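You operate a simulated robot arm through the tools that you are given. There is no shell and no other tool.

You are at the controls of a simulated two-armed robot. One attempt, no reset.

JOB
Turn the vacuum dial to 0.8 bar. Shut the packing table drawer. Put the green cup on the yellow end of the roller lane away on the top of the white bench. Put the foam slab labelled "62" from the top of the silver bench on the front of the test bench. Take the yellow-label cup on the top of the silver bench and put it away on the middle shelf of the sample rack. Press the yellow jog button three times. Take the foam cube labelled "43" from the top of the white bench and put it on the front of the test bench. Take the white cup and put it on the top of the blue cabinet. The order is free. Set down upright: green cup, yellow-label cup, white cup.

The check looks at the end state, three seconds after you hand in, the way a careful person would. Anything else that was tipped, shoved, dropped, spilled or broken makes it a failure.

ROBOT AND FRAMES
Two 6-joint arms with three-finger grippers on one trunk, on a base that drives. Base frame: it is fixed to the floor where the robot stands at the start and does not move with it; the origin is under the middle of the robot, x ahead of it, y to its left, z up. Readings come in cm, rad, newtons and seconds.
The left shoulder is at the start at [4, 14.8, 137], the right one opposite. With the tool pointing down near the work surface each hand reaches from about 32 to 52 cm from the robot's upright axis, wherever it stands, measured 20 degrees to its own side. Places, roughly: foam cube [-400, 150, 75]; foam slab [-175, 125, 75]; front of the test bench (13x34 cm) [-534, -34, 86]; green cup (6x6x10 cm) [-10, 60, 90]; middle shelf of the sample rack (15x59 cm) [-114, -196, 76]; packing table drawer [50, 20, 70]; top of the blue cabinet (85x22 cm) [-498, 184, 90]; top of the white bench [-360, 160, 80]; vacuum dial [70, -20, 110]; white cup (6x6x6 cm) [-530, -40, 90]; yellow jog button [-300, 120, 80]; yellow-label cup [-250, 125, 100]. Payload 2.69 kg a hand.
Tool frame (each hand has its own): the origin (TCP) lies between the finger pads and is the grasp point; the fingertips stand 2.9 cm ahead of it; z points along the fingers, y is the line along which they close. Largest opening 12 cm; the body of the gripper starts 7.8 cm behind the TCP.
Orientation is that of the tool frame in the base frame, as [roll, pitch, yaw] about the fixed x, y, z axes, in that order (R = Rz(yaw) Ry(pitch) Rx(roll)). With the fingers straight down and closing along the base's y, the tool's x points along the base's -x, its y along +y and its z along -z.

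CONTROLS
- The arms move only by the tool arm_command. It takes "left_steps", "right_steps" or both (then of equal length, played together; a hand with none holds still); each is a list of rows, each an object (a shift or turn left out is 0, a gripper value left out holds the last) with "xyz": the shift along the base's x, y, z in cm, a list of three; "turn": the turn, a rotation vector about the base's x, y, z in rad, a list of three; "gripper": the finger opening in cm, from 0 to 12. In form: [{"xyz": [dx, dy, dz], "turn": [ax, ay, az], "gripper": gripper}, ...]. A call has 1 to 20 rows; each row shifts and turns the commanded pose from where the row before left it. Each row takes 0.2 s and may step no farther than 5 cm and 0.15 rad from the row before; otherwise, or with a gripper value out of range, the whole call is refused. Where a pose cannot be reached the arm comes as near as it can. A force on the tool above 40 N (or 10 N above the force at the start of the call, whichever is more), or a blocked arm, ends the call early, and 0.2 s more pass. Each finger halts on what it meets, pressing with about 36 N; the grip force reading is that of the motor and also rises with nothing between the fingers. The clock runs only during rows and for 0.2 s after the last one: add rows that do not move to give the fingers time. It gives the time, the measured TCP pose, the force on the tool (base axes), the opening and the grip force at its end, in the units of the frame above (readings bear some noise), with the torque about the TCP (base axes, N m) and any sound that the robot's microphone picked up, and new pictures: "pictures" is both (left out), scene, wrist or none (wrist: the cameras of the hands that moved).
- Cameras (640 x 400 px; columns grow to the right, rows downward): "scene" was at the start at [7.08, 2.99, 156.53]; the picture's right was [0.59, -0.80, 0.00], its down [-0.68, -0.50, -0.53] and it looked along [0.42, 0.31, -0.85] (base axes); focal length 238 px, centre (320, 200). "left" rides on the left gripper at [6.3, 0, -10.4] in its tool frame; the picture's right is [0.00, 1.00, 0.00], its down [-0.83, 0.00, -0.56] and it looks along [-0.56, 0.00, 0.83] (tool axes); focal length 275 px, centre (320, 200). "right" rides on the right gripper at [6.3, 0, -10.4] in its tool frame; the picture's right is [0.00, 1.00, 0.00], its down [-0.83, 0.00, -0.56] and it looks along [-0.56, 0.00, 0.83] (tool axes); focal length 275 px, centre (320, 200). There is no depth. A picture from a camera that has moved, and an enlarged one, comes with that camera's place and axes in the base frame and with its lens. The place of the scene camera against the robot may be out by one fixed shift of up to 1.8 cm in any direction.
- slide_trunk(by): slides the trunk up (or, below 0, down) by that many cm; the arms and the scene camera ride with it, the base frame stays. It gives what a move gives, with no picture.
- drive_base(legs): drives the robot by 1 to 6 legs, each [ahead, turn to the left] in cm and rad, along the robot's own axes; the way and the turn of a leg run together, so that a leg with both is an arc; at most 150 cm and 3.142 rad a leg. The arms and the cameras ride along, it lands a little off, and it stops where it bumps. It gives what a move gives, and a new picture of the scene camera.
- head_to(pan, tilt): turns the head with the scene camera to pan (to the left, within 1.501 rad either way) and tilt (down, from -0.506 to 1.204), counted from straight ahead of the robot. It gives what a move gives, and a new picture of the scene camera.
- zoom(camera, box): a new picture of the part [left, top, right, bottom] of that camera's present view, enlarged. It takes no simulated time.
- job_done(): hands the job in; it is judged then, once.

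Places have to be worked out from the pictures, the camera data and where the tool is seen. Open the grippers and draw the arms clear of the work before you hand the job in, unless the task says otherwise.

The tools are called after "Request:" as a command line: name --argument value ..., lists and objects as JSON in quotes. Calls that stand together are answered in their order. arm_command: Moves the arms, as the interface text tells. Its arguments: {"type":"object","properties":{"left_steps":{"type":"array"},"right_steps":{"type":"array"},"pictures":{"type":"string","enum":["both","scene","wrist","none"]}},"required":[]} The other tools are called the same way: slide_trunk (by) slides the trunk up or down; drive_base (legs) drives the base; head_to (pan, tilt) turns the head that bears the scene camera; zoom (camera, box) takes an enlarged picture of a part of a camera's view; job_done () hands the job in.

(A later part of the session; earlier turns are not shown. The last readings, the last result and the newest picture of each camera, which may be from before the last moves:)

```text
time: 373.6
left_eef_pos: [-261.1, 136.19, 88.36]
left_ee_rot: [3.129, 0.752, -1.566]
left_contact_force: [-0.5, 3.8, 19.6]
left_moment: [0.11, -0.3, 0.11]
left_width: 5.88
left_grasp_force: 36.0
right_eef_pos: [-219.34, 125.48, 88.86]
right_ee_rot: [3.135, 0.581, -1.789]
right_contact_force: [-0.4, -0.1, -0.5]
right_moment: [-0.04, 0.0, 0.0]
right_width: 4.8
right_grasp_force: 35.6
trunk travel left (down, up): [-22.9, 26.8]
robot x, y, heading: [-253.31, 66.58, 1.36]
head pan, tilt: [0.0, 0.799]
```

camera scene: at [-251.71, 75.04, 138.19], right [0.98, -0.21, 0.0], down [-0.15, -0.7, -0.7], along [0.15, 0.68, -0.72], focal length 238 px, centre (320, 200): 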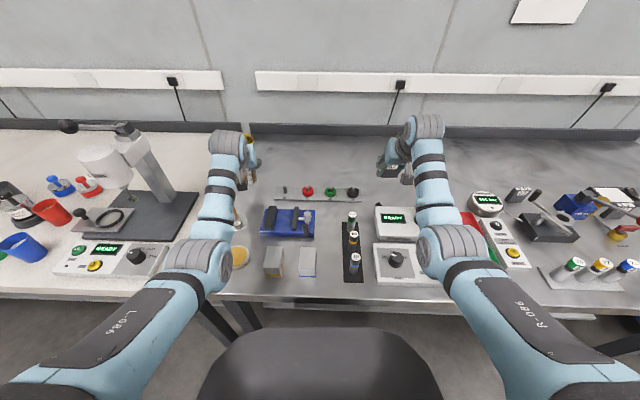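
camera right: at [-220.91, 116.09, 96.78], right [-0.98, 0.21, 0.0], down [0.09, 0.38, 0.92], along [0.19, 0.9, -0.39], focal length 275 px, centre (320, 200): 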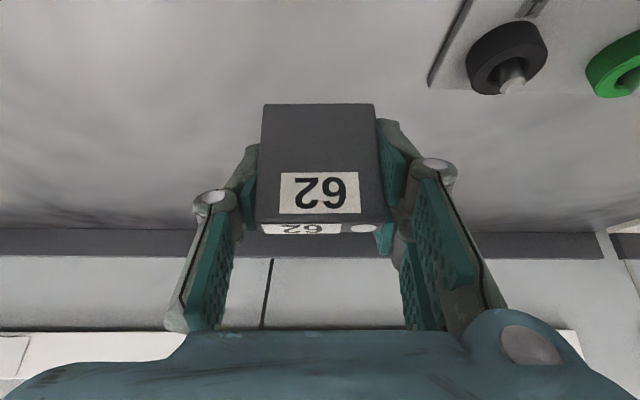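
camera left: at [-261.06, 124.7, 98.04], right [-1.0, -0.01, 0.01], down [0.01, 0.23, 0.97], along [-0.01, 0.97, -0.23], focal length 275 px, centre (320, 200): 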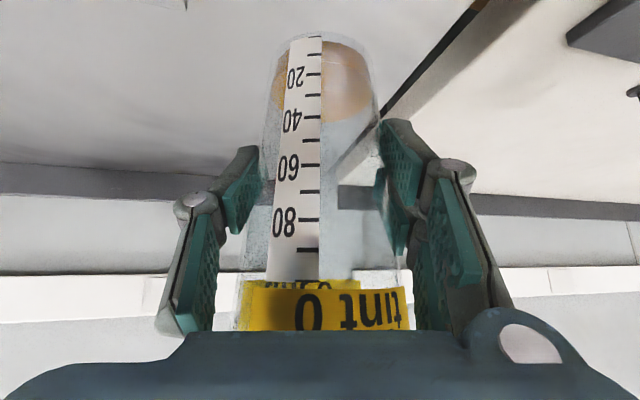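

Touchdown. I relieve 0.3 cm and open the fingers.

Request:
slide_trunk --by 0.3

Request:
arm_command --left_steps '[{"gripper": 6.5}, {"gripper": 7.5}, {"gripper": 9}, {"gripper": 11}, {}, {}]' --pictures "wrist"

```text
time: 374.1
left_eef_pos: [-261.03, 136.32, 88.3]
left_ee_rot: [3.129, 0.747, -1.569]
left_contact_force: [-1.0, 2.9, 11.4]
left_moment: [0.22, -0.26, 0.04]
left_width: 5.83
left_grasp_force: 36.4
right_eef_pos: [-219.34, 125.65, 89.08]
right_ee_rot: [3.134, 0.581, -1.789]
right_contact_force: [-0.2, 0.4, -0.9]
right_moment: [-0.03, -0.05, -0.02]
right_width: 4.77
right_grasp_force: 36.1
trunk travel left (down, up): [-23.2, 26.5]
robot x, y, heading: [-253.0, 66.03, 1.36]
head pan, tilt: [0.0, 0.799]
```

```text
time: 375.5
left_eef_pos: [-261.12, 136.44, 88.17]
left_ee_rot: [3.129, 0.744, -1.567]
left_contact_force: [0.3, 0.3, 0.1]
left_moment: [-0.01, -0.02, 0.03]
left_width: 10.98
left_grasp_force: 0.1
right_eef_pos: [-219.46, 125.76, 88.97]
right_ee_rot: [3.135, 0.578, -1.789]
right_contact_force: [0.0, -0.3, -0.7]
right_moment: [-0.01, -0.01, 0.02]
right_width: 4.8
right_grasp_force: 35.7
trunk travel left (down, up): [-23.2, 26.5]
robot x, y, heading: [-253.29, 66.42, 1.358]
head pan, tilt: [0.0, 0.799]
camera left: at [-261.07, 124.68, 91.63], right [-1.0, -0.01, 0.01], down [0.01, 0.23, 0.97], along [-0.01, 0.97, -0.23], focal length 275 px, centre (320, 200)
```

left: 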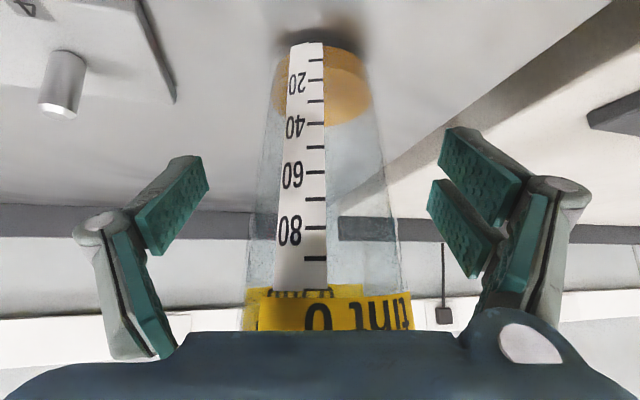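

The beaker stands safely on the bench again. I raise the trunk, back out, and fold the left hand to a shorter tool-down pose before heading to the test bench.

Request:
slide_trunk --by 26.5

Request:
drive_base --legs '[[-50, 0]]'

Request:
arm_command --left_steps '[{"xyz": [-1.25, -2.8, -2.6], "turn": [-0.125, 0, 0]}, {"xyz": [-1.25, -2.8, -2.6], "turn": [-0.125, 0, 0]}, {"xyz": [-1.25, -2.8, -2.6], "turn": [-0.125, 0, 0]}, {"xyz": [-1.25, -2.8, -2.6], "turn": [-0.125, 0, 0]}, {"xyz": [-1.25, -2.8, -2.6], "turn": [-0.125, 0, 0]}, {"xyz": [-1.25, -2.8, -2.6], "turn": [-0.12, 0, 0]}, {}]' --pictures "scene"

```text
time: 378.2
left_eef_pos: [-261.1, 136.38, 114.64]
left_ee_rot: [3.13, 0.746, -1.567]
left_contact_force: [0.1, 0.0, -0.4]
left_moment: [0.0, -0.02, 0.01]
left_width: 11.02
left_grasp_force: 0.0
right_eef_pos: [-219.31, 125.84, 115.45]
right_ee_rot: [3.135, 0.58, -1.79]
right_contact_force: [0.3, 0.9, 0.5]
right_moment: [0.01, -0.01, 0.06]
right_width: 4.78
right_grasp_force: 36.4
trunk travel left (down, up): [-49.7, 0.0]
robot x, y, heading: [-253.13, 66.25, 1.357]
head pan, tilt: [0.0, 0.799]
```

```text
time: 381.1
left_eef_pos: [-271.89, 87.95, 114.51]
left_ee_rot: [3.129, 0.742, -1.561]
left_contact_force: [0.7, 0.5, 1.2]
left_moment: [-0.01, 0.01, 0.0]
left_width: 10.99
left_grasp_force: 0.1
right_eef_pos: [-230.0, 77.52, 115.24]
right_ee_rot: [3.136, 0.576, -1.78]
right_contact_force: [0.3, -0.1, -0.8]
right_moment: [0.01, -0.02, -0.01]
right_width: 4.78
right_grasp_force: 36.5
trunk travel left (down, up): [-49.7, 0.0]
robot x, y, heading: [-263.41, 17.63, 1.369]
head pan, tilt: [0.0, 0.799]
camera scene: at [-262.0, 26.75, 158.14], right [0.98, -0.2, 0.0], down [-0.15, -0.7, -0.7], along [0.14, 0.68, -0.72], focal length 238 px, centre (320, 200)
```

scene: 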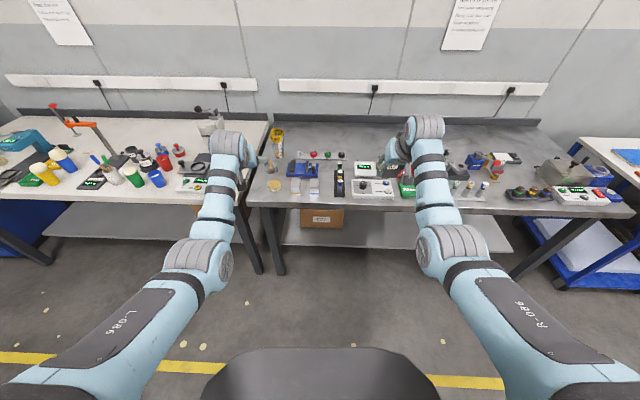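

```text
time: 382.8
left_eef_pos: [-279.44, 70.72, 99.09]
left_ee_rot: [3.123, -0.002, -1.565]
left_contact_force: [0.0, 0.4, 0.5]
left_moment: [0.02, 0.0, 0.02]
left_width: 10.98
left_grasp_force: 0.0
right_eef_pos: [-230.17, 77.42, 115.5]
right_ee_rot: [3.135, 0.581, -1.78]
right_contact_force: [0.5, 0.5, -0.2]
right_moment: [0.02, 0.01, 0.02]
right_width: 4.79
right_grasp_force: 35.8
trunk travel left (down, up): [-49.7, 0.0]
robot x, y, heading: [-263.67, 17.94, 1.369]
head pan, tilt: [0.0, 0.799]
camera scene: at [-262.06, 26.42, 158.16], right [0.98, -0.2, 0.0], down [-0.15, -0.7, -0.7], along [0.14, 0.68, -0.72], focal length 238 px, centre (320, 200)
```

scene: 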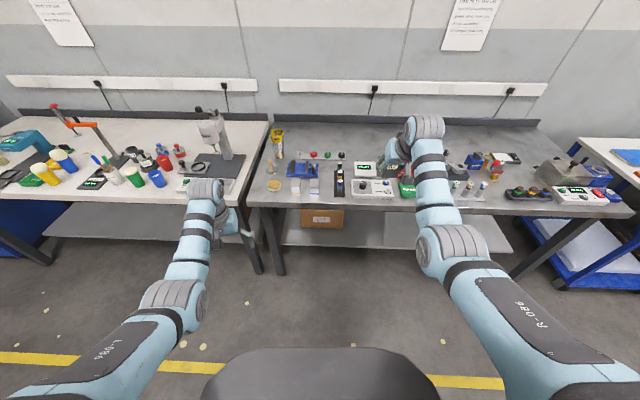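

Next stop is the test bench. I take a route along the north side of the aisle to stay clear of the console, then look at the bench.

Request:
drive_base --legs '[[0, 1.67], [150, 0], [15, 0]]'

Request:
head_to --pan 0.45 --tilt 0.45

```text
time: 395.1
left_eef_pos: [-477.5, 12.97, 99.31]
left_ee_rot: [3.124, 0.005, 0.113]
left_contact_force: [0.2, -0.4, -0.2]
left_moment: [-0.01, 0.03, 0.01]
left_width: 11.0
left_grasp_force: 0.1
right_eef_pos: [-489.06, 61.34, 115.73]
right_ee_rot: [3.134, 0.584, -0.104]
right_contact_force: [1.4, -0.5, -0.5]
right_moment: [-0.02, 0.02, 0.02]
right_width: 4.8
right_grasp_force: 35.6
trunk travel left (down, up): [-49.7, 0.0]
robot x, y, heading: [-426.66, 34.63, 3.043]
head pan, tilt: [0.0, 0.799]
camera scene: at [-436.51, 34.13, 158.21], right [0.1, 1.0, 0.0], down [0.71, -0.07, -0.7], along [-0.7, 0.07, -0.71], focal length 238 px, centre (320, 200)
```

scene: 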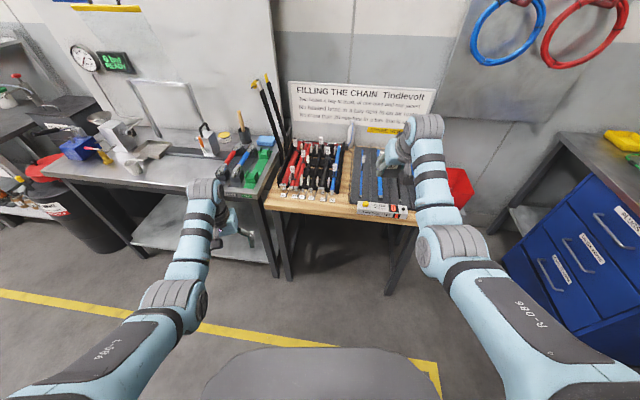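

```text
time: 396.1
left_eef_pos: [-478.06, 12.99, 98.94]
left_ee_rot: [3.123, 0.0, 0.113]
left_contact_force: [-0.1, -0.2, 0.3]
left_moment: [-0.01, -0.03, 0.02]
left_width: 11.0
left_grasp_force: 0.0
right_eef_pos: [-489.86, 61.33, 115.23]
right_ee_rot: [3.135, 0.576, -0.104]
right_contact_force: [-0.2, 0.0, -0.4]
right_moment: [0.01, -0.03, 0.0]
right_width: 4.8
right_grasp_force: 35.7
trunk travel left (down, up): [-49.7, 0.0]
robot x, y, heading: [-427.0, 34.22, 3.048]
head pan, tilt: [0.45, 0.45]
camera scene: at [-438.02, 30.26, 161.18], right [-0.34, 0.94, 0.0], down [0.41, 0.15, -0.9], along [-0.84, -0.31, -0.44], focal length 238 px, centre (320, 200)
```

scene: 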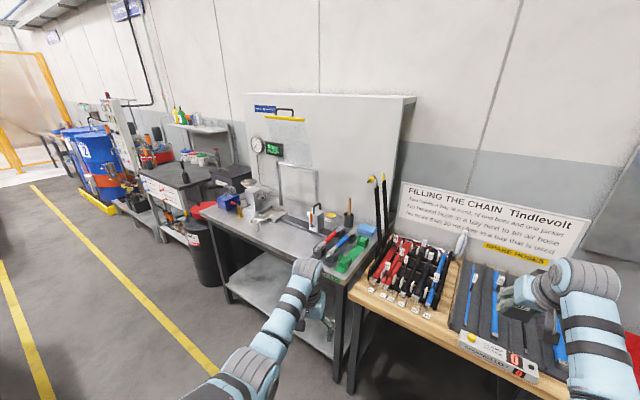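

Request:
zoom --camera "scene" --box '[180, 170, 400, 310]'

Request:
zoom --camera "scene" --box '[190, 90, 420, 240]'

```text
2.86 times, centred on (290, 240) of scene
camera zoom: at [-438.02, 30.26, 161.18], right [-0.34, 0.94, 0.0], down [0.41, 0.15, -0.9], along [-0.84, -0.31, -0.44], focal length 680 px, centre (406, 86)
```

zoom: 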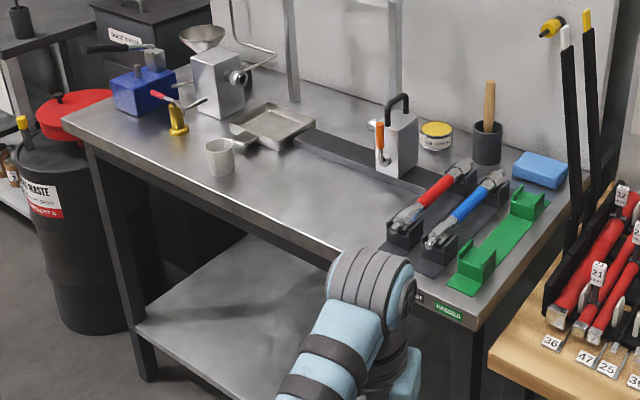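

```text
2.67 times, centred on (305, 165) of scene
camera zoom: at [-438.02, 30.26, 161.18], right [-0.34, 0.94, 0.0], down [0.41, 0.15, -0.9], along [-0.84, -0.31, -0.44], focal length 635 px, centre (360, 293)
```

zoom: 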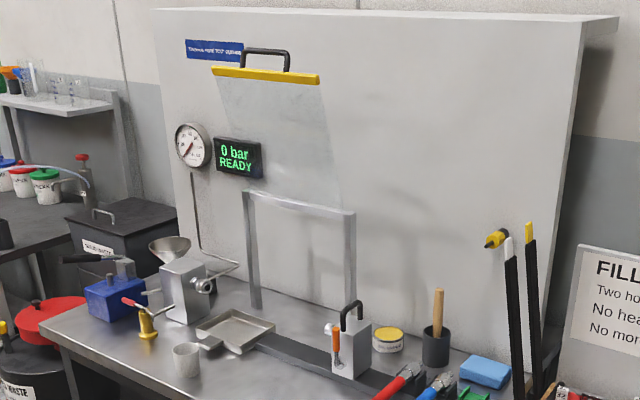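

I can see the test bench: the white cup stands at about (-534, -45) and the free front strip is to its right. I drive to (-464, -19) with heading 205°, so the right hand can reach the strip while the left stays off the bench.

Request:
drive_base --legs '[[0, 1.06], [64.8, 0], [0, -0.53]]'

Request:
head_to --pan -0.2 --tilt 0.7

```text
time: 403.8
left_eef_pos: [-496.89, -63.29, 99.0]
left_ee_rot: [3.123, 0.001, 0.65]
left_contact_force: [0.6, -1.1, 0.1]
left_moment: [0.02, 0.01, 0.01]
left_width: 10.99
left_grasp_force: 0.0
right_eef_pos: [-531.73, -27.89, 115.37]
right_ee_rot: [3.136, 0.579, 0.433]
right_contact_force: [0.1, 0.1, -0.3]
right_moment: [0.04, -0.01, -0.01]
right_width: 4.88
right_grasp_force: 36.5
trunk travel left (down, up): [-49.7, 0.0]
robot x, y, heading: [-463.24, -19.0, -2.701]
head pan, tilt: [0.45, 0.45]
camera scene: at [-471.87, -27.97, 161.2], right [-0.78, 0.63, 0.0], down [0.27, 0.34, -0.9], along [-0.57, -0.7, -0.44], focal length 238 px, centre (320, 200)
```

scene: 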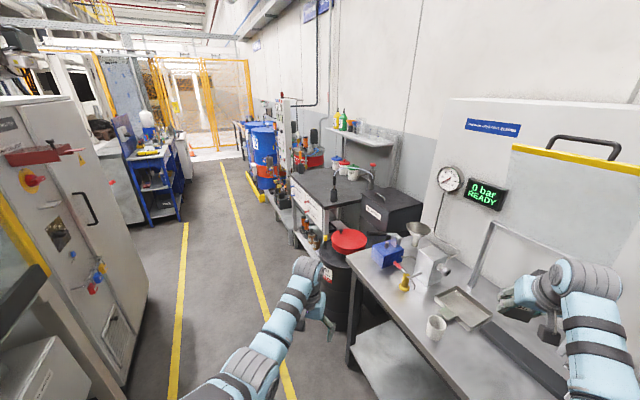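

```text
time: 404.8
left_eef_pos: [-496.97, -63.22, 99.01]
left_ee_rot: [3.122, -0.001, 0.652]
left_contact_force: [0.2, 0.6, 0.6]
left_moment: [0.01, -0.05, 0.01]
left_width: 10.98
left_grasp_force: 0.2
right_eef_pos: [-531.77, -27.71, 115.32]
right_ee_rot: [3.135, 0.579, 0.433]
right_contact_force: [-0.8, 0.3, -0.6]
right_moment: [-0.03, 0.01, 0.01]
right_width: 4.86
right_grasp_force: 35.9
trunk travel left (down, up): [-49.7, 0.0]
robot x, y, heading: [-463.73, -18.83, -2.7]
head pan, tilt: [-0.201, 0.7]
camera scene: at [-474.39, -22.71, 158.99], right [-0.24, 0.97, 0.0], down [0.63, 0.15, -0.76], along [-0.74, -0.18, -0.64], focal length 238 px, centre (320, 200)
```

scene: 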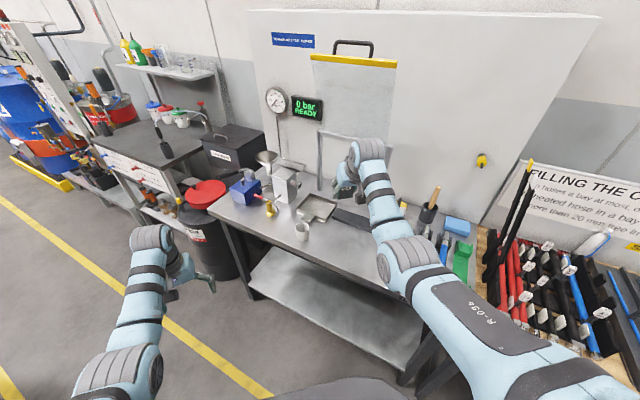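

The right hand with the slab is over the front strip. I'll check the wrist view below it and enlarge the scene.

Request:
zoom --camera "scene" --box '[200, 150, 480, 340]'

Request:
zoom --camera "right" --box '[0, 0, 639, 399]'

```text
2.11 times, centred on (340, 245) of scene
camera zoom: at [-474.39, -22.71, 158.99], right [-0.24, 0.97, 0.0], down [0.63, 0.15, -0.76], along [-0.74, -0.18, -0.64], focal length 501 px, centre (278, 105)
```

zoom: 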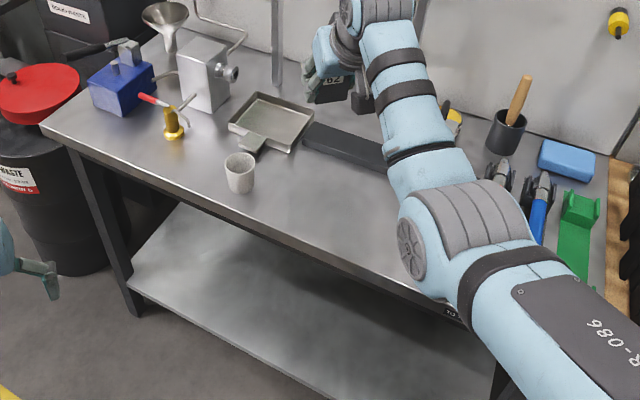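

```text
1.00 times, centred on (320, 200) of right (not enlarged: the box is as wide or as high as the picture)
camera zoom: at [-521.84, -23.09, 120.68], right [0.43, -0.9, 0.0], down [-0.36, -0.16, 0.92], along [-0.83, -0.39, -0.39], focal length 276 px, centre (320, 200)
```

zoom: 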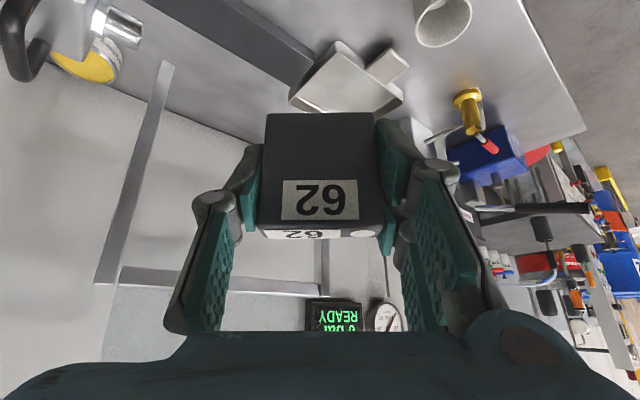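

The strip below is clear and the left hand is in front of the bench over open floor. I lower the trunk 21 cm.

Request:
slide_trunk --by -21

Request:
arm_command --right_steps '[{}]' --pictures "both"

```text
time: 407.1
left_eef_pos: [-496.88, -63.17, 78.04]
left_ee_rot: [3.123, 0.001, 0.651]
left_contact_force: [0.2, 0.3, 0.4]
left_moment: [0.02, 0.01, -0.02]
left_width: 11.0
left_grasp_force: 0.0
right_eef_pos: [-531.75, -27.82, 94.37]
right_ee_rot: [3.135, 0.578, 0.433]
right_contact_force: [0.3, -0.1, -0.1]
right_moment: [-0.01, -0.04, 0.02]
right_width: 4.87
right_grasp_force: 35.8
trunk travel left (down, up): [-28.7, 21.0]
robot x, y, heading: [-463.83, -18.87, -2.701]
head pan, tilt: [-0.201, 0.7]
```

```text
time: 407.5
left_eef_pos: [-496.8, -63.2, 78.11]
left_ee_rot: [3.121, 0.0, 0.652]
left_contact_force: [-0.2, -0.8, -0.1]
left_moment: [-0.04, 0.03, 0.02]
left_width: 11.0
left_grasp_force: 0.1
right_eef_pos: [-531.73, -27.75, 94.41]
right_ee_rot: [3.134, 0.576, 0.433]
right_contact_force: [0.3, 0.3, -0.3]
right_moment: [-0.02, 0.0, 0.01]
right_width: 4.85
right_grasp_force: 36.0
trunk travel left (down, up): [-28.7, 21.0]
robot x, y, heading: [-463.79, -18.73, -2.706]
head pan, tilt: [-0.201, 0.7]
camera scene: at [-474.4, -22.73, 138.02], right [-0.24, 0.97, 0.0], down [0.63, 0.15, -0.76], along [-0.74, -0.18, -0.64], focal length 238 px, centre (320, 200)
camera right: at [-521.84, -23.1, 99.72], right [0.43, -0.9, 0.0], down [-0.36, -0.16, 0.92], along [-0.83, -0.39, -0.39], focal length 275 px, centre (320, 200)
```

scene: 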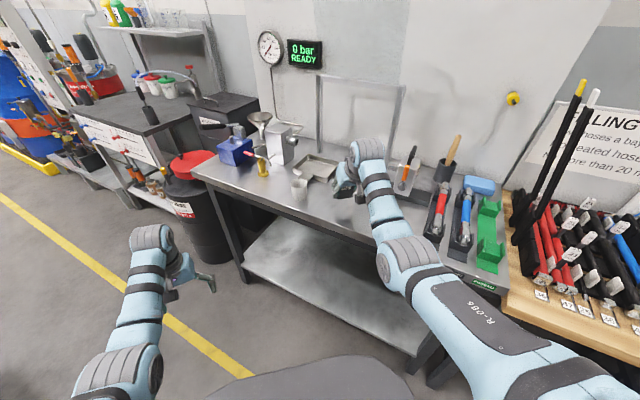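
right: 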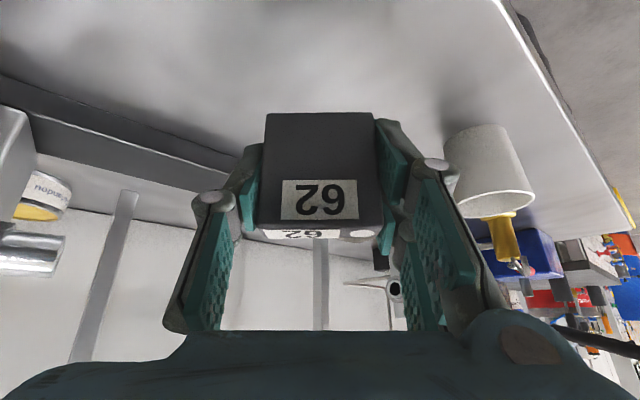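

Request:
slide_trunk --by -3

Request:
slide_trunk --by -0.6

Request:
slide_trunk --by -0.5

Request:
slide_trunk --by -0.5

```text
time: 408.2
left_eef_pos: [-496.9, -63.16, 75.07]
left_ee_rot: [3.122, 0.0, 0.65]
left_contact_force: [0.3, -0.9, -0.6]
left_moment: [-0.02, -0.03, -0.05]
left_width: 10.99
left_grasp_force: 0.0
right_eef_pos: [-531.74, -27.64, 91.51]
right_ee_rot: [3.134, 0.579, 0.431]
right_contact_force: [0.1, 0.2, -0.3]
right_moment: [-0.02, 0.0, 0.01]
right_width: 4.9
right_grasp_force: 36.3
trunk travel left (down, up): [-25.7, 24.0]
robot x, y, heading: [-463.97, -18.6, -2.706]
head pan, tilt: [-0.201, 0.7]
```

```text
time: 408.8
left_eef_pos: [-496.92, -63.37, 74.58]
left_ee_rot: [3.123, 0.0, 0.652]
left_contact_force: [-0.2, 0.1, 0.2]
left_moment: [0.02, 0.01, -0.03]
left_width: 10.96
left_grasp_force: 0.1
right_eef_pos: [-531.66, -27.73, 90.77]
right_ee_rot: [3.134, 0.578, 0.433]
right_contact_force: [0.6, -0.3, 0.0]
right_moment: [0.03, 0.0, -0.02]
right_width: 4.86
right_grasp_force: 36.6
trunk travel left (down, up): [-25.1, 24.6]
robot x, y, heading: [-463.64, -18.77, -2.702]
head pan, tilt: [-0.201, 0.7]
```

```text
time: 409.3
left_eef_pos: [-496.97, -63.12, 74.07]
left_ee_rot: [3.123, 0.001, 0.651]
left_contact_force: [0.6, 0.1, 0.7]
left_moment: [0.03, 0.04, -0.01]
left_width: 11.01
left_grasp_force: 0.1
right_eef_pos: [-531.74, -27.75, 90.35]
right_ee_rot: [3.134, 0.578, 0.432]
right_contact_force: [0.2, 0.1, 0.0]
right_moment: [0.04, -0.03, 0.02]
right_width: 4.86
right_grasp_force: 36.2
trunk travel left (down, up): [-24.6, 25.1]
robot x, y, heading: [-463.77, -18.98, -2.704]
head pan, tilt: [-0.201, 0.7]
```

```text
time: 409.9
left_eef_pos: [-496.9, -63.22, 73.5]
left_ee_rot: [3.123, 0.0, 0.651]
left_contact_force: [-0.3, -0.9, 0.0]
left_moment: [0.0, -0.04, 0.02]
left_width: 11.01
left_grasp_force: 0.1
right_eef_pos: [-531.81, -27.79, 89.78]
right_ee_rot: [3.134, 0.578, 0.431]
right_contact_force: [0.4, 0.0, -0.9]
right_moment: [0.01, 0.01, -0.01]
right_width: 4.87
right_grasp_force: 36.1
trunk travel left (down, up): [-24.1, 25.6]
robot x, y, heading: [-463.86, -19.08, -2.703]
head pan, tilt: [-0.201, 0.7]
```

Request:
slide_trunk --by -0.7

Request:
slide_trunk --by -0.7

Request:
arm_command --right_steps '[{}]' --pictures "both"

```text
time: 410.4
left_eef_pos: [-496.8, -63.35, 72.98]
left_ee_rot: [3.122, 0.001, 0.651]
left_contact_force: [-0.1, 0.0, -0.3]
left_moment: [0.03, 0.0, 0.02]
left_width: 10.99
left_grasp_force: 0.0
right_eef_pos: [-531.73, -27.73, 89.52]
right_ee_rot: [3.136, 0.587, 0.433]
right_contact_force: [-5.8, -1.6, 16.3]
right_moment: [-0.41, -0.03, -0.18]
right_width: 4.87
right_grasp_force: 36.4
trunk travel left (down, up): [-23.4, 26.3]
robot x, y, heading: [-463.91, -18.75, -2.704]
head pan, tilt: [-0.201, 0.7]
```

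```text
time: 410.9
left_eef_pos: [-496.72, -63.11, 72.27]
left_ee_rot: [3.123, 0.002, 0.648]
left_contact_force: [0.4, 0.3, -0.5]
left_moment: [0.01, 0.0, 0.0]
left_width: 11.0
left_grasp_force: 0.0
right_eef_pos: [-531.76, -27.73, 89.43]
right_ee_rot: [3.134, 0.603, 0.431]
right_contact_force: [5.9, 2.4, 13.9]
right_moment: [-0.28, -0.43, 0.19]
right_width: 4.87
right_grasp_force: 36.2
trunk travel left (down, up): [-22.8, 26.9]
robot x, y, heading: [-463.67, -18.54, -2.707]
head pan, tilt: [-0.201, 0.7]
stopped: the force on the tool passed its limit at 45 N (the readings are from after the stop); the commanded pose is now the measured one
```

```text
time: 411.3
left_eef_pos: [-496.79, -63.12, 72.39]
left_ee_rot: [3.124, 0.003, 0.652]
left_contact_force: [0.6, -0.7, -0.2]
left_moment: [0.02, 0.02, 0.01]
left_width: 10.99
left_grasp_force: 0.2
right_eef_pos: [-531.66, -27.89, 89.49]
right_ee_rot: [3.136, 0.602, 0.431]
right_contact_force: [1.6, 0.9, 17.1]
right_moment: [-0.41, -0.29, 0.06]
right_width: 4.85
right_grasp_force: 36.1
trunk travel left (down, up): [-22.8, 26.9]
robot x, y, heading: [-464.12, -18.78, -2.699]
head pan, tilt: [-0.201, 0.7]
camera scene: at [-474.01, -22.64, 132.22], right [-0.23, 0.97, 0.0], down [0.62, 0.15, -0.77], along [-0.75, -0.18, -0.64], focal length 238 px, centre (320, 200)
camera right: at [-521.8, -23.11, 94.57], right [0.42, -0.91, 0.0], down [-0.34, -0.16, 0.93], along [-0.84, -0.4, -0.37], focal length 275 px, centre (320, 200)
```

scene: 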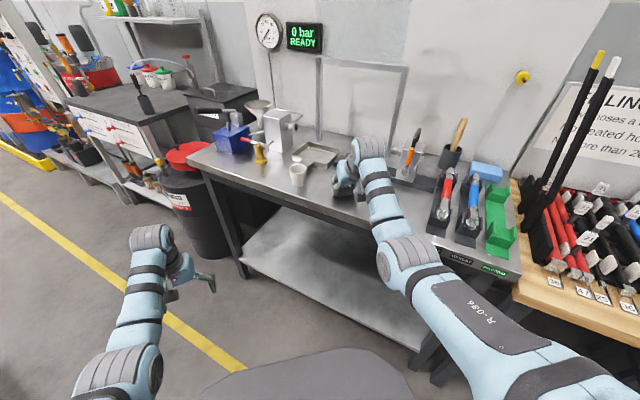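
right: 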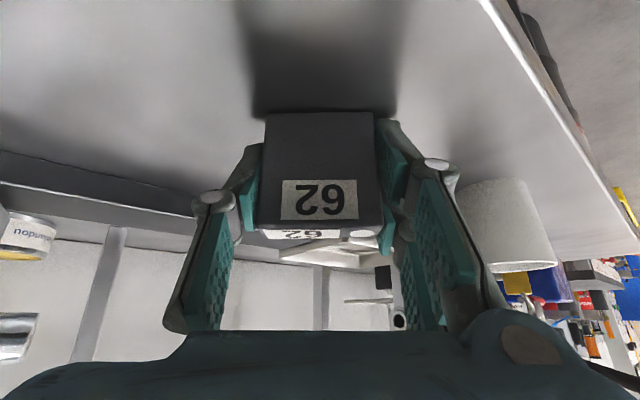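

The slab is on the bench. I relieve the pressure, open the fingers, and lift away.

Request:
slide_trunk --by 0.7

Request:
arm_command --right_steps '[{"gripper": 5.4}, {"gripper": 6.2}, {"gripper": 7.5}, {}, {}]' --pictures "wrist"

```text
time: 411.9
left_eef_pos: [-496.95, -63.28, 72.9]
left_ee_rot: [3.122, 0.001, 0.651]
left_contact_force: [-0.3, 0.7, 0.8]
left_moment: [0.03, 0.01, -0.01]
left_width: 11.01
left_grasp_force: 0.0
right_eef_pos: [-532.0, -27.79, 89.73]
right_ee_rot: [3.136, 0.594, 0.431]
right_contact_force: [0.1, 0.2, 0.2]
right_moment: [0.04, 0.01, -0.02]
right_width: 4.85
right_grasp_force: 35.7
trunk travel left (down, up): [-23.5, 26.2]
robot x, y, heading: [-463.96, -18.64, -2.704]
head pan, tilt: [-0.201, 0.7]
```

```text
time: 413.1
left_eef_pos: [-496.93, -63.23, 72.85]
left_ee_rot: [3.122, -0.002, 0.652]
left_contact_force: [0.7, 0.0, 0.2]
left_moment: [0.02, -0.04, 0.04]
left_width: 11.01
left_grasp_force: 0.0
right_eef_pos: [-531.93, -27.88, 89.83]
right_ee_rot: [3.135, 0.594, 0.431]
right_contact_force: [0.6, 0.1, -0.5]
right_moment: [-0.04, 0.01, 0.02]
right_width: 7.5
right_grasp_force: 0.1
trunk travel left (down, up): [-23.5, 26.2]
robot x, y, heading: [-463.92, -18.98, -2.705]
head pan, tilt: [-0.201, 0.7]
camera right: at [-522.02, -23.15, 94.98], right [0.42, -0.91, 0.0], down [-0.34, -0.16, 0.93], along [-0.84, -0.39, -0.38], focal length 275 px, centre (320, 200)
```

right: 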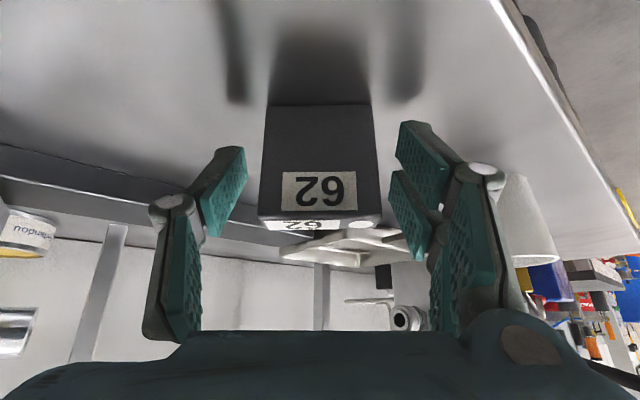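

The slab stands on the front strip. I raise the trunk, then bring the right hand back upright (tool straight down) for the white cup.

Request:
slide_trunk --by 26.2

Request:
arm_command --right_steps '[{"xyz": [2.36, 1.09, -2.2], "turn": [0.0497, -0.1079, 0], "gripper": 10}, {"xyz": [2.36, 1.09, -2.2], "turn": [0.0497, -0.1079, 0]}, {"xyz": [2.36, 1.09, -2.2], "turn": [0.0497, -0.1079, 0]}, {"xyz": [2.36, 1.09, -2.2], "turn": [0.0497, -0.1079, 0]}, {"xyz": [2.36, 1.09, -2.2], "turn": [0.0497, -0.1079, 0]}, {}]' --left_steps '[{"gripper": 0}, {}, {}, {}, {}, {}]' --pictures "both"

```text
time: 415.7
left_eef_pos: [-496.95, -63.34, 98.93]
left_ee_rot: [3.123, 0.0, 0.652]
left_contact_force: [0.0, -0.2, -0.8]
left_moment: [0.0, 0.0, 0.0]
left_width: 11.01
left_grasp_force: 0.0
right_eef_pos: [-531.83, -27.75, 116.03]
right_ee_rot: [3.136, 0.594, 0.43]
right_contact_force: [0.4, 0.3, -0.2]
right_moment: [0.0, 0.02, 0.0]
right_width: 7.5
right_grasp_force: 0.0
trunk travel left (down, up): [-49.7, 0.0]
robot x, y, heading: [-464.14, -18.78, -2.702]
head pan, tilt: [-0.201, 0.7]
```

```text
time: 417.1
left_eef_pos: [-496.93, -63.16, 99.07]
left_ee_rot: [3.122, 0.0, 0.651]
left_contact_force: [0.0, 0.2, 0.1]
left_moment: [0.01, -0.02, -0.05]
left_width: 0.0
left_grasp_force: 28.2
right_eef_pos: [-520.21, -22.33, 104.82]
right_ee_rot: [3.136, 0.0, 0.431]
right_contact_force: [-0.2, -0.1, -0.3]
right_moment: [-0.01, 0.01, 0.03]
right_width: 9.98
right_grasp_force: 0.0
trunk travel left (down, up): [-49.7, 0.0]
robot x, y, heading: [-463.7, -18.98, -2.703]
head pan, tilt: [-0.201, 0.7]
camera scene: at [-474.4, -22.73, 158.97], right [-0.23, 0.97, 0.0], down [0.63, 0.15, -0.76], along [-0.74, -0.18, -0.64], focal length 238 px, centre (320, 200)
camera right: at [-514.61, -19.69, 115.33], right [0.42, -0.91, 0.01], down [-0.76, -0.35, 0.56], along [-0.5, -0.24, -0.83], focal length 275 px, centre (320, 200)
camera left: at [-492.09, -59.23, 109.41], right [0.6, -0.8, 0.02], down [-0.67, -0.49, 0.56], along [-0.43, -0.35, -0.83], focal length 275 px, centre (320, 200)
```

scene: 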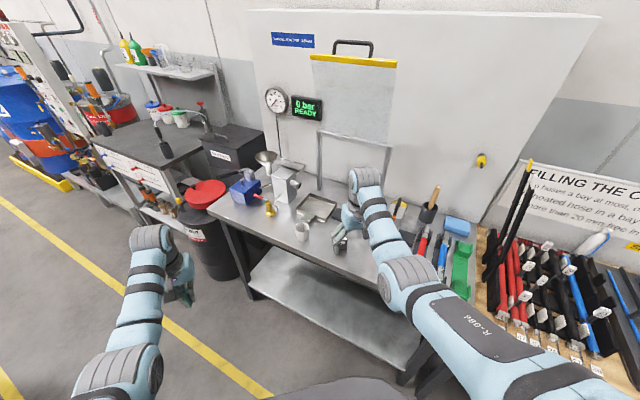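
right: 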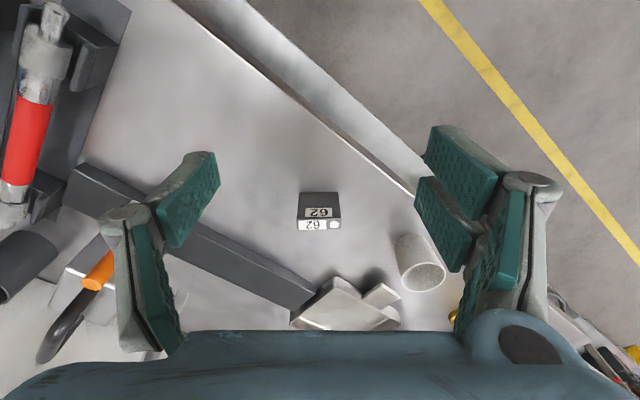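
left: 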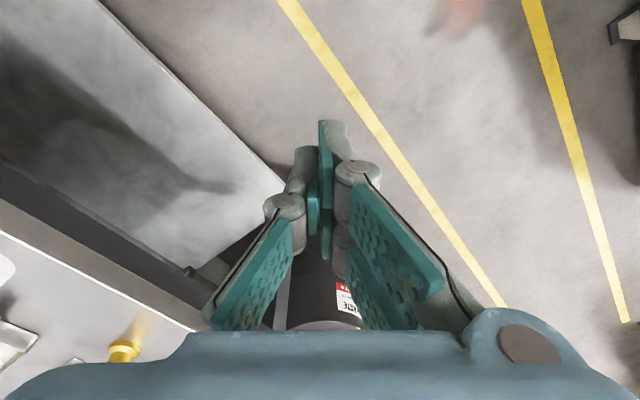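

Slab "62" stands on the front of the test bench. The white cup is at about (-534.2, -44). I reposition the base so the right hand comes over it.

Request:
drive_base --legs '[[0, -0.096], [18, 0], [0, 0.375]]'

Request:
arm_command --right_steps '[{}]' --pictures "both"

```text
time: 420.3
left_eef_pos: [-500.5, -76.57, 98.97]
left_ee_rot: [3.122, 0.0, 0.925]
left_contact_force: [0.0, -0.6, -0.5]
left_moment: [0.0, 0.01, -0.01]
left_width: 0.0
left_grasp_force: 28.4
right_eef_pos: [-534.27, -43.68, 104.81]
right_ee_rot: [3.136, 0.0, 0.706]
right_contact_force: [0.7, -0.5, 0.1]
right_moment: [-0.01, 0.01, -0.02]
right_width: 10.0
right_grasp_force: 0.0
trunk travel left (down, up): [-49.7, 0.0]
robot x, y, heading: [-480.64, -24.62, -2.432]
head pan, tilt: [-0.201, 0.7]
camera scene: at [-490.4, -31.34, 158.97], right [-0.49, 0.87, 0.0], down [0.56, 0.32, -0.76], along [-0.67, -0.38, -0.64], focal length 238 px, centre (320, 200)
```

scene: 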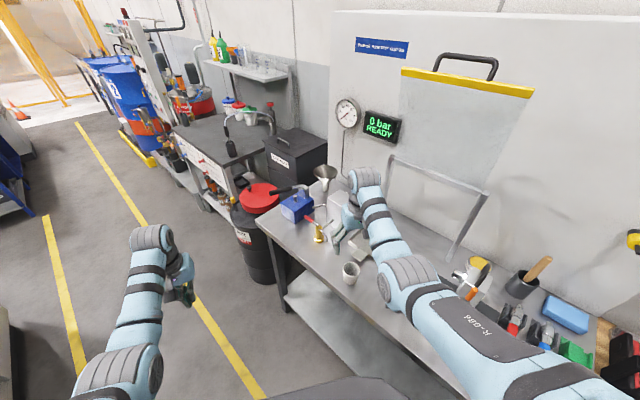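

```text
time: 420.7
left_eef_pos: [-500.51, -76.66, 98.84]
left_ee_rot: [3.123, 0.001, 0.927]
left_contact_force: [0.1, -0.4, 0.8]
left_moment: [0.01, 0.01, 0.01]
left_width: 0.0
left_grasp_force: 28.5
right_eef_pos: [-534.22, -43.68, 104.79]
right_ee_rot: [3.137, 0.0, 0.708]
right_contact_force: [-0.3, 0.5, 0.7]
right_moment: [0.01, -0.02, -0.03]
right_width: 10.02
right_grasp_force: 0.0
trunk travel left (down, up): [-49.7, 0.0]
robot x, y, heading: [-481.14, -24.58, -2.428]
head pan, tilt: [-0.201, 0.7]
camera scene: at [-490.24, -31.46, 158.97], right [-0.49, 0.87, 0.0], down [0.56, 0.32, -0.76], along [-0.67, -0.38, -0.64], focal length 238 px, centre (320, 200)
camera right: at [-529.46, -39.59, 115.33], right [0.65, -0.76, 0.01], down [-0.63, -0.54, 0.56], along [-0.42, -0.37, -0.83], focal length 275 px, centre (320, 200)
```

scene: 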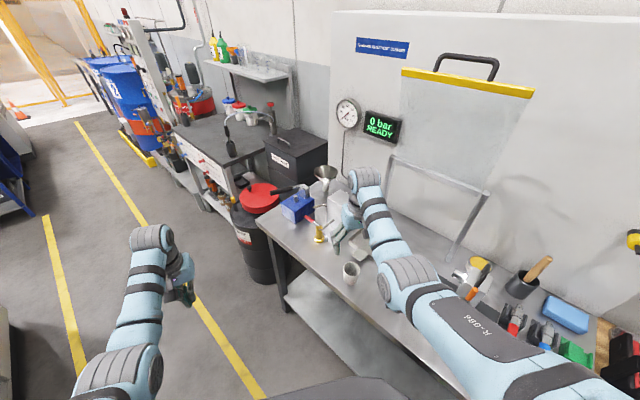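
right: 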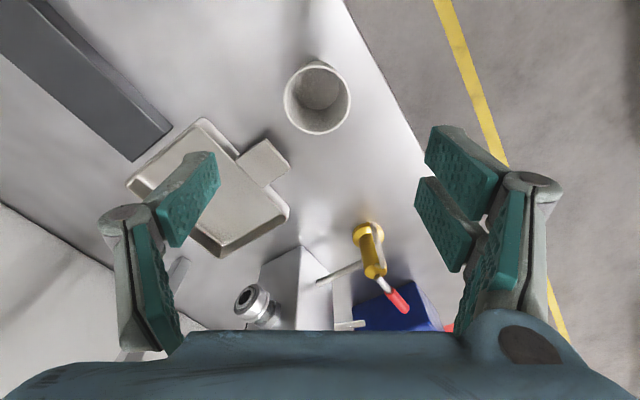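

The cup is almost centred below, at (-534.1, -43.2). I correct half a centimetre and lower the trunk 16 cm.

Request:
arm_command --right_steps '[{"xyz": [0.1, 0.45, 0]}, {}]' --pictures "none"

Request:
slide_trunk --by -10

Request:
arm_command --right_steps '[{}]' --pictures "wrist"

```text
time: 421.3
left_eef_pos: [-500.53, -76.59, 98.98]
left_ee_rot: [3.124, 0.0, 0.926]
left_contact_force: [-0.9, -0.1, -0.1]
left_moment: [0.04, 0.0, 0.0]
left_width: 0.0
left_grasp_force: 28.4
right_eef_pos: [-534.06, -43.27, 104.82]
right_ee_rot: [3.136, 0.002, 0.707]
right_contact_force: [0.1, 0.8, 0.4]
right_moment: [0.01, 0.0, 0.01]
right_width: 10.01
right_grasp_force: 0.1
trunk travel left (down, up): [-49.7, 0.0]
robot x, y, heading: [-481.14, -25.15, -2.427]
head pan, tilt: [-0.201, 0.7]
```

```text
time: 422.6
left_eef_pos: [-500.53, -76.7, 89.08]
left_ee_rot: [3.123, 0.0, 0.927]
left_contact_force: [-0.5, 0.1, -0.1]
left_moment: [0.0, -0.01, -0.01]
left_width: 0.0
left_grasp_force: 28.6
right_eef_pos: [-534.01, -43.28, 95.02]
right_ee_rot: [3.135, 0.0, 0.708]
right_contact_force: [-0.3, 0.7, 0.3]
right_moment: [-0.03, 0.03, 0.03]
right_width: 10.0
right_grasp_force: 0.0
trunk travel left (down, up): [-39.7, 10.0]
robot x, y, heading: [-480.71, -25.12, -2.431]
head pan, tilt: [-0.201, 0.7]
```

```text
time: 423.0
left_eef_pos: [-500.62, -76.57, 89.07]
left_ee_rot: [3.122, 0.0, 0.927]
left_contact_force: [0.5, 0.1, 0.8]
left_moment: [0.0, -0.02, 0.03]
left_width: 0.0
left_grasp_force: 28.8
right_eef_pos: [-534.05, -43.32, 94.85]
right_ee_rot: [3.135, 0.002, 0.708]
right_contact_force: [-0.3, -0.4, 0.0]
right_moment: [-0.01, 0.02, 0.01]
right_width: 10.02
right_grasp_force: 0.0
trunk travel left (down, up): [-39.7, 10.0]
robot x, y, heading: [-481.17, -24.79, -2.425]
head pan, tilt: [-0.201, 0.7]
camera right: at [-529.38, -39.13, 105.37], right [0.65, -0.76, 0.01], down [-0.63, -0.54, 0.56], along [-0.42, -0.37, -0.83], focal length 275 px, centre (320, 200)
```

right: 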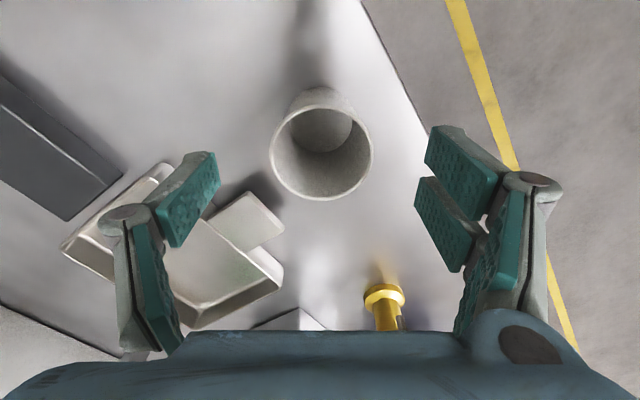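

The cup is centred, rim at z≈91. I lower another 6.2 cm and close gently.

Request:
slide_trunk --by -6.2

Request:
arm_command --right_steps '[{"xyz": [-0.2, -0.1, 0]}, {"gripper": 8}, {"gripper": 7}, {"gripper": 6.3}, {"gripper": 5.7}, {"gripper": 5}, {"gripper": 4.5}, {}, {}]' --pictures "wrist"

```text
time: 424.1
left_eef_pos: [-500.52, -76.69, 82.71]
left_ee_rot: [3.121, -0.001, 0.928]
left_contact_force: [0.2, 0.2, 0.0]
left_moment: [0.0, 0.0, 0.0]
left_width: 0.0
left_grasp_force: 29.1
right_eef_pos: [-534.05, -43.23, 88.64]
right_ee_rot: [3.137, 0.003, 0.707]
right_contact_force: [0.5, -0.3, 0.2]
right_moment: [0.02, -0.01, 0.0]
right_width: 9.98
right_grasp_force: 0.0
trunk travel left (down, up): [-33.5, 16.2]
robot x, y, heading: [-480.68, -24.7, -2.43]
head pan, tilt: [-0.201, 0.7]
```

```text
time: 426.1
left_eef_pos: [-500.48, -76.51, 82.96]
left_ee_rot: [3.122, 0.003, 0.927]
left_contact_force: [-0.4, 0.6, -0.5]
left_moment: [0.02, 0.01, 0.0]
left_width: 0.0
left_grasp_force: 28.1
right_eef_pos: [-534.27, -43.23, 88.74]
right_ee_rot: [3.137, 0.004, 0.706]
right_contact_force: [-4.8, 4.2, 12.4]
right_moment: [0.35, 0.31, 0.03]
right_width: 4.88
right_grasp_force: 36.8
trunk travel left (down, up): [-33.5, 16.2]
robot x, y, heading: [-481.03, -24.98, -2.432]
head pan, tilt: [-0.201, 0.7]
camera right: at [-529.52, -39.11, 99.21], right [0.65, -0.76, 0.01], down [-0.63, -0.54, 0.56], along [-0.42, -0.37, -0.83], focal length 275 px, centre (320, 200)
```

right: 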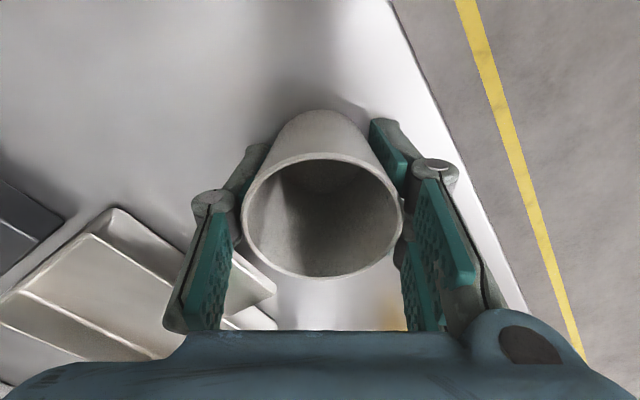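

The cup is gripped at 4.9 cm. I lift it with the trunk and check.

Request:
slide_trunk --by 6

Request:
arm_command --right_steps '[{}]' --pictures "both"

```text
time: 427.1
left_eef_pos: [-500.5, -76.62, 88.79]
left_ee_rot: [3.122, 0.001, 0.928]
left_contact_force: [-0.8, 0.5, 0.2]
left_moment: [0.01, -0.05, 0.01]
left_width: 0.01
left_grasp_force: 28.2
right_eef_pos: [-534.2, -43.37, 94.75]
right_ee_rot: [3.136, 0.0, 0.706]
right_contact_force: [-0.4, -0.1, -1.3]
right_moment: [0.02, 0.0, 0.04]
right_width: 4.88
right_grasp_force: 35.4
trunk travel left (down, up): [-39.5, 10.2]
robot x, y, heading: [-480.85, -24.89, -2.429]
head pan, tilt: [-0.201, 0.7]
```

```text
time: 427.4
left_eef_pos: [-500.52, -76.53, 88.79]
left_ee_rot: [3.123, 0.0, 0.926]
left_contact_force: [-0.3, -0.1, 0.1]
left_moment: [-0.02, 0.0, -0.02]
left_width: 0.0
left_grasp_force: 28.1
right_eef_pos: [-534.29, -43.36, 94.72]
right_ee_rot: [3.135, 0.001, 0.707]
right_contact_force: [-0.4, 0.0, -0.3]
right_moment: [0.02, -0.01, -0.02]
right_width: 4.95
right_grasp_force: 36.0
trunk travel left (down, up): [-39.5, 10.2]
robot x, y, heading: [-480.83, -24.49, -2.431]
head pan, tilt: [-0.201, 0.7]
camera scene: at [-490.25, -31.4, 148.81], right [-0.49, 0.87, 0.0], down [0.56, 0.32, -0.76], along [-0.67, -0.38, -0.64], focal length 238 px, centre (320, 200)
camera right: at [-529.55, -39.2, 105.17], right [0.65, -0.76, 0.01], down [-0.63, -0.54, 0.56], along [-0.42, -0.37, -0.83], focal length 275 px, centre (320, 200)
```

scene: 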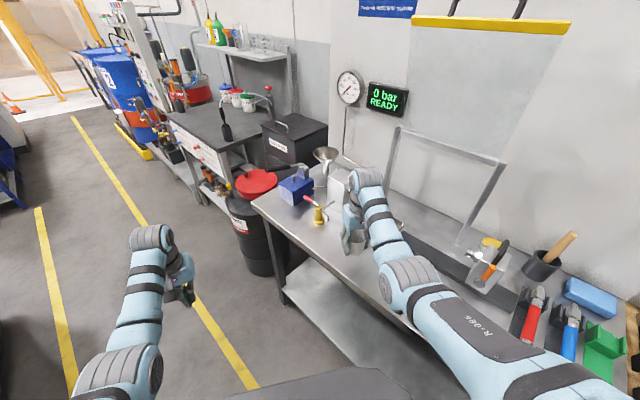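
right: 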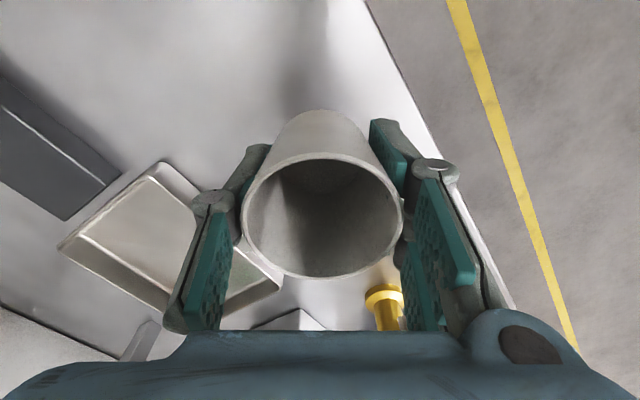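

The cup is held. Next is the blue cabinet. To avoid the tall rods and the console, I raise the trunk, reverse 50 cm along my heading, turn right, and then drive up to the cabinet.

Request:
slide_trunk --by 10.2

Request:
drive_base --legs '[[-50, 0], [0, -1.99]]'

Request:
head_to --pan 0.1 --tilt 0.5

```text
time: 428.8
left_eef_pos: [-500.55, -76.44, 98.99]
left_ee_rot: [3.123, -0.001, 0.927]
left_contact_force: [0.2, -0.1, 0.8]
left_moment: [-0.01, 0.04, -0.03]
left_width: 0.01
left_grasp_force: 28.7
right_eef_pos: [-534.19, -43.44, 104.91]
right_ee_rot: [3.136, 0.002, 0.706]
right_contact_force: [-0.5, 0.3, -0.7]
right_moment: [0.0, 0.01, -0.01]
right_width: 4.87
right_grasp_force: 36.1
trunk travel left (down, up): [-49.7, 0.0]
robot x, y, heading: [-480.7, -24.67, -2.427]
head pan, tilt: [-0.201, 0.7]
```

```text
time: 436.4
left_eef_pos: [-483.32, 45.95, 98.94]
left_ee_rot: [3.124, 0.0, -1.043]
left_contact_force: [-0.3, 0.0, 0.3]
left_moment: [0.01, -0.02, 0.02]
left_width: 0.0
left_grasp_force: 28.6
right_eef_pos: [-439.59, 64.09, 104.91]
right_ee_rot: [3.138, 0.0, -1.261]
right_contact_force: [0.7, 0.6, -0.6]
right_moment: [0.01, 0.01, 0.01]
right_width: 4.9
right_grasp_force: 35.8
trunk travel left (down, up): [-49.7, 0.0]
robot x, y, heading: [-443.25, 7.57, 1.89]
head pan, tilt: [-0.201, 0.7]
camera scene: at [-445.38, 16.93, 158.97], right [0.99, 0.11, 0.0], down [0.07, -0.64, -0.76], along [-0.09, 0.76, -0.64], focal length 238 px, centre (320, 200)
```

scene: 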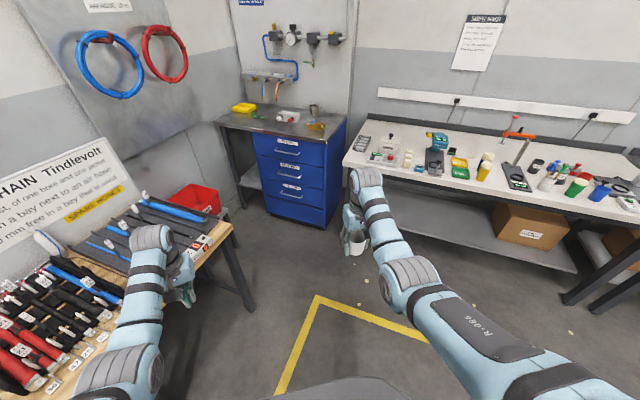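

```text
time: 437.2
left_eef_pos: [-483.34, 45.94, 98.89]
left_ee_rot: [3.123, 0.001, -1.042]
left_contact_force: [0.6, 0.1, 0.7]
left_moment: [0.0, -0.01, 0.01]
left_width: 0.0
left_grasp_force: 28.6
right_eef_pos: [-439.55, 64.04, 104.79]
right_ee_rot: [3.137, 0.001, -1.262]
right_contact_force: [0.3, 0.2, 0.0]
right_moment: [0.04, 0.02, 0.02]
right_width: 4.9
right_grasp_force: 35.7
trunk travel left (down, up): [-49.7, 0.0]
robot x, y, heading: [-443.2, 7.81, 1.885]
head pan, tilt: [0.099, 0.499]
camera scene: at [-448.04, 16.83, 160.74], right [0.92, 0.4, 0.0], down [0.19, -0.44, -0.88], along [-0.35, 0.8, -0.48], focal length 238 px, centre (320, 200)
```

scene: 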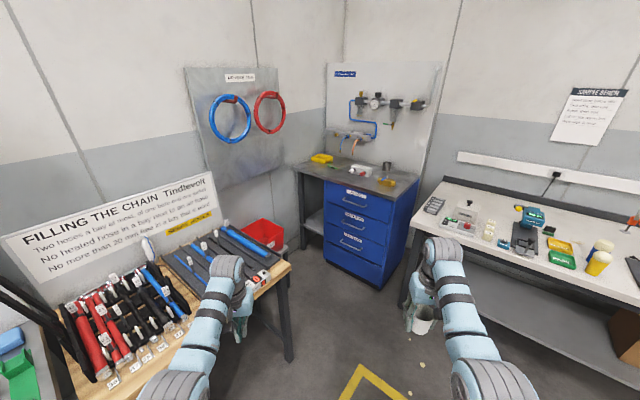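

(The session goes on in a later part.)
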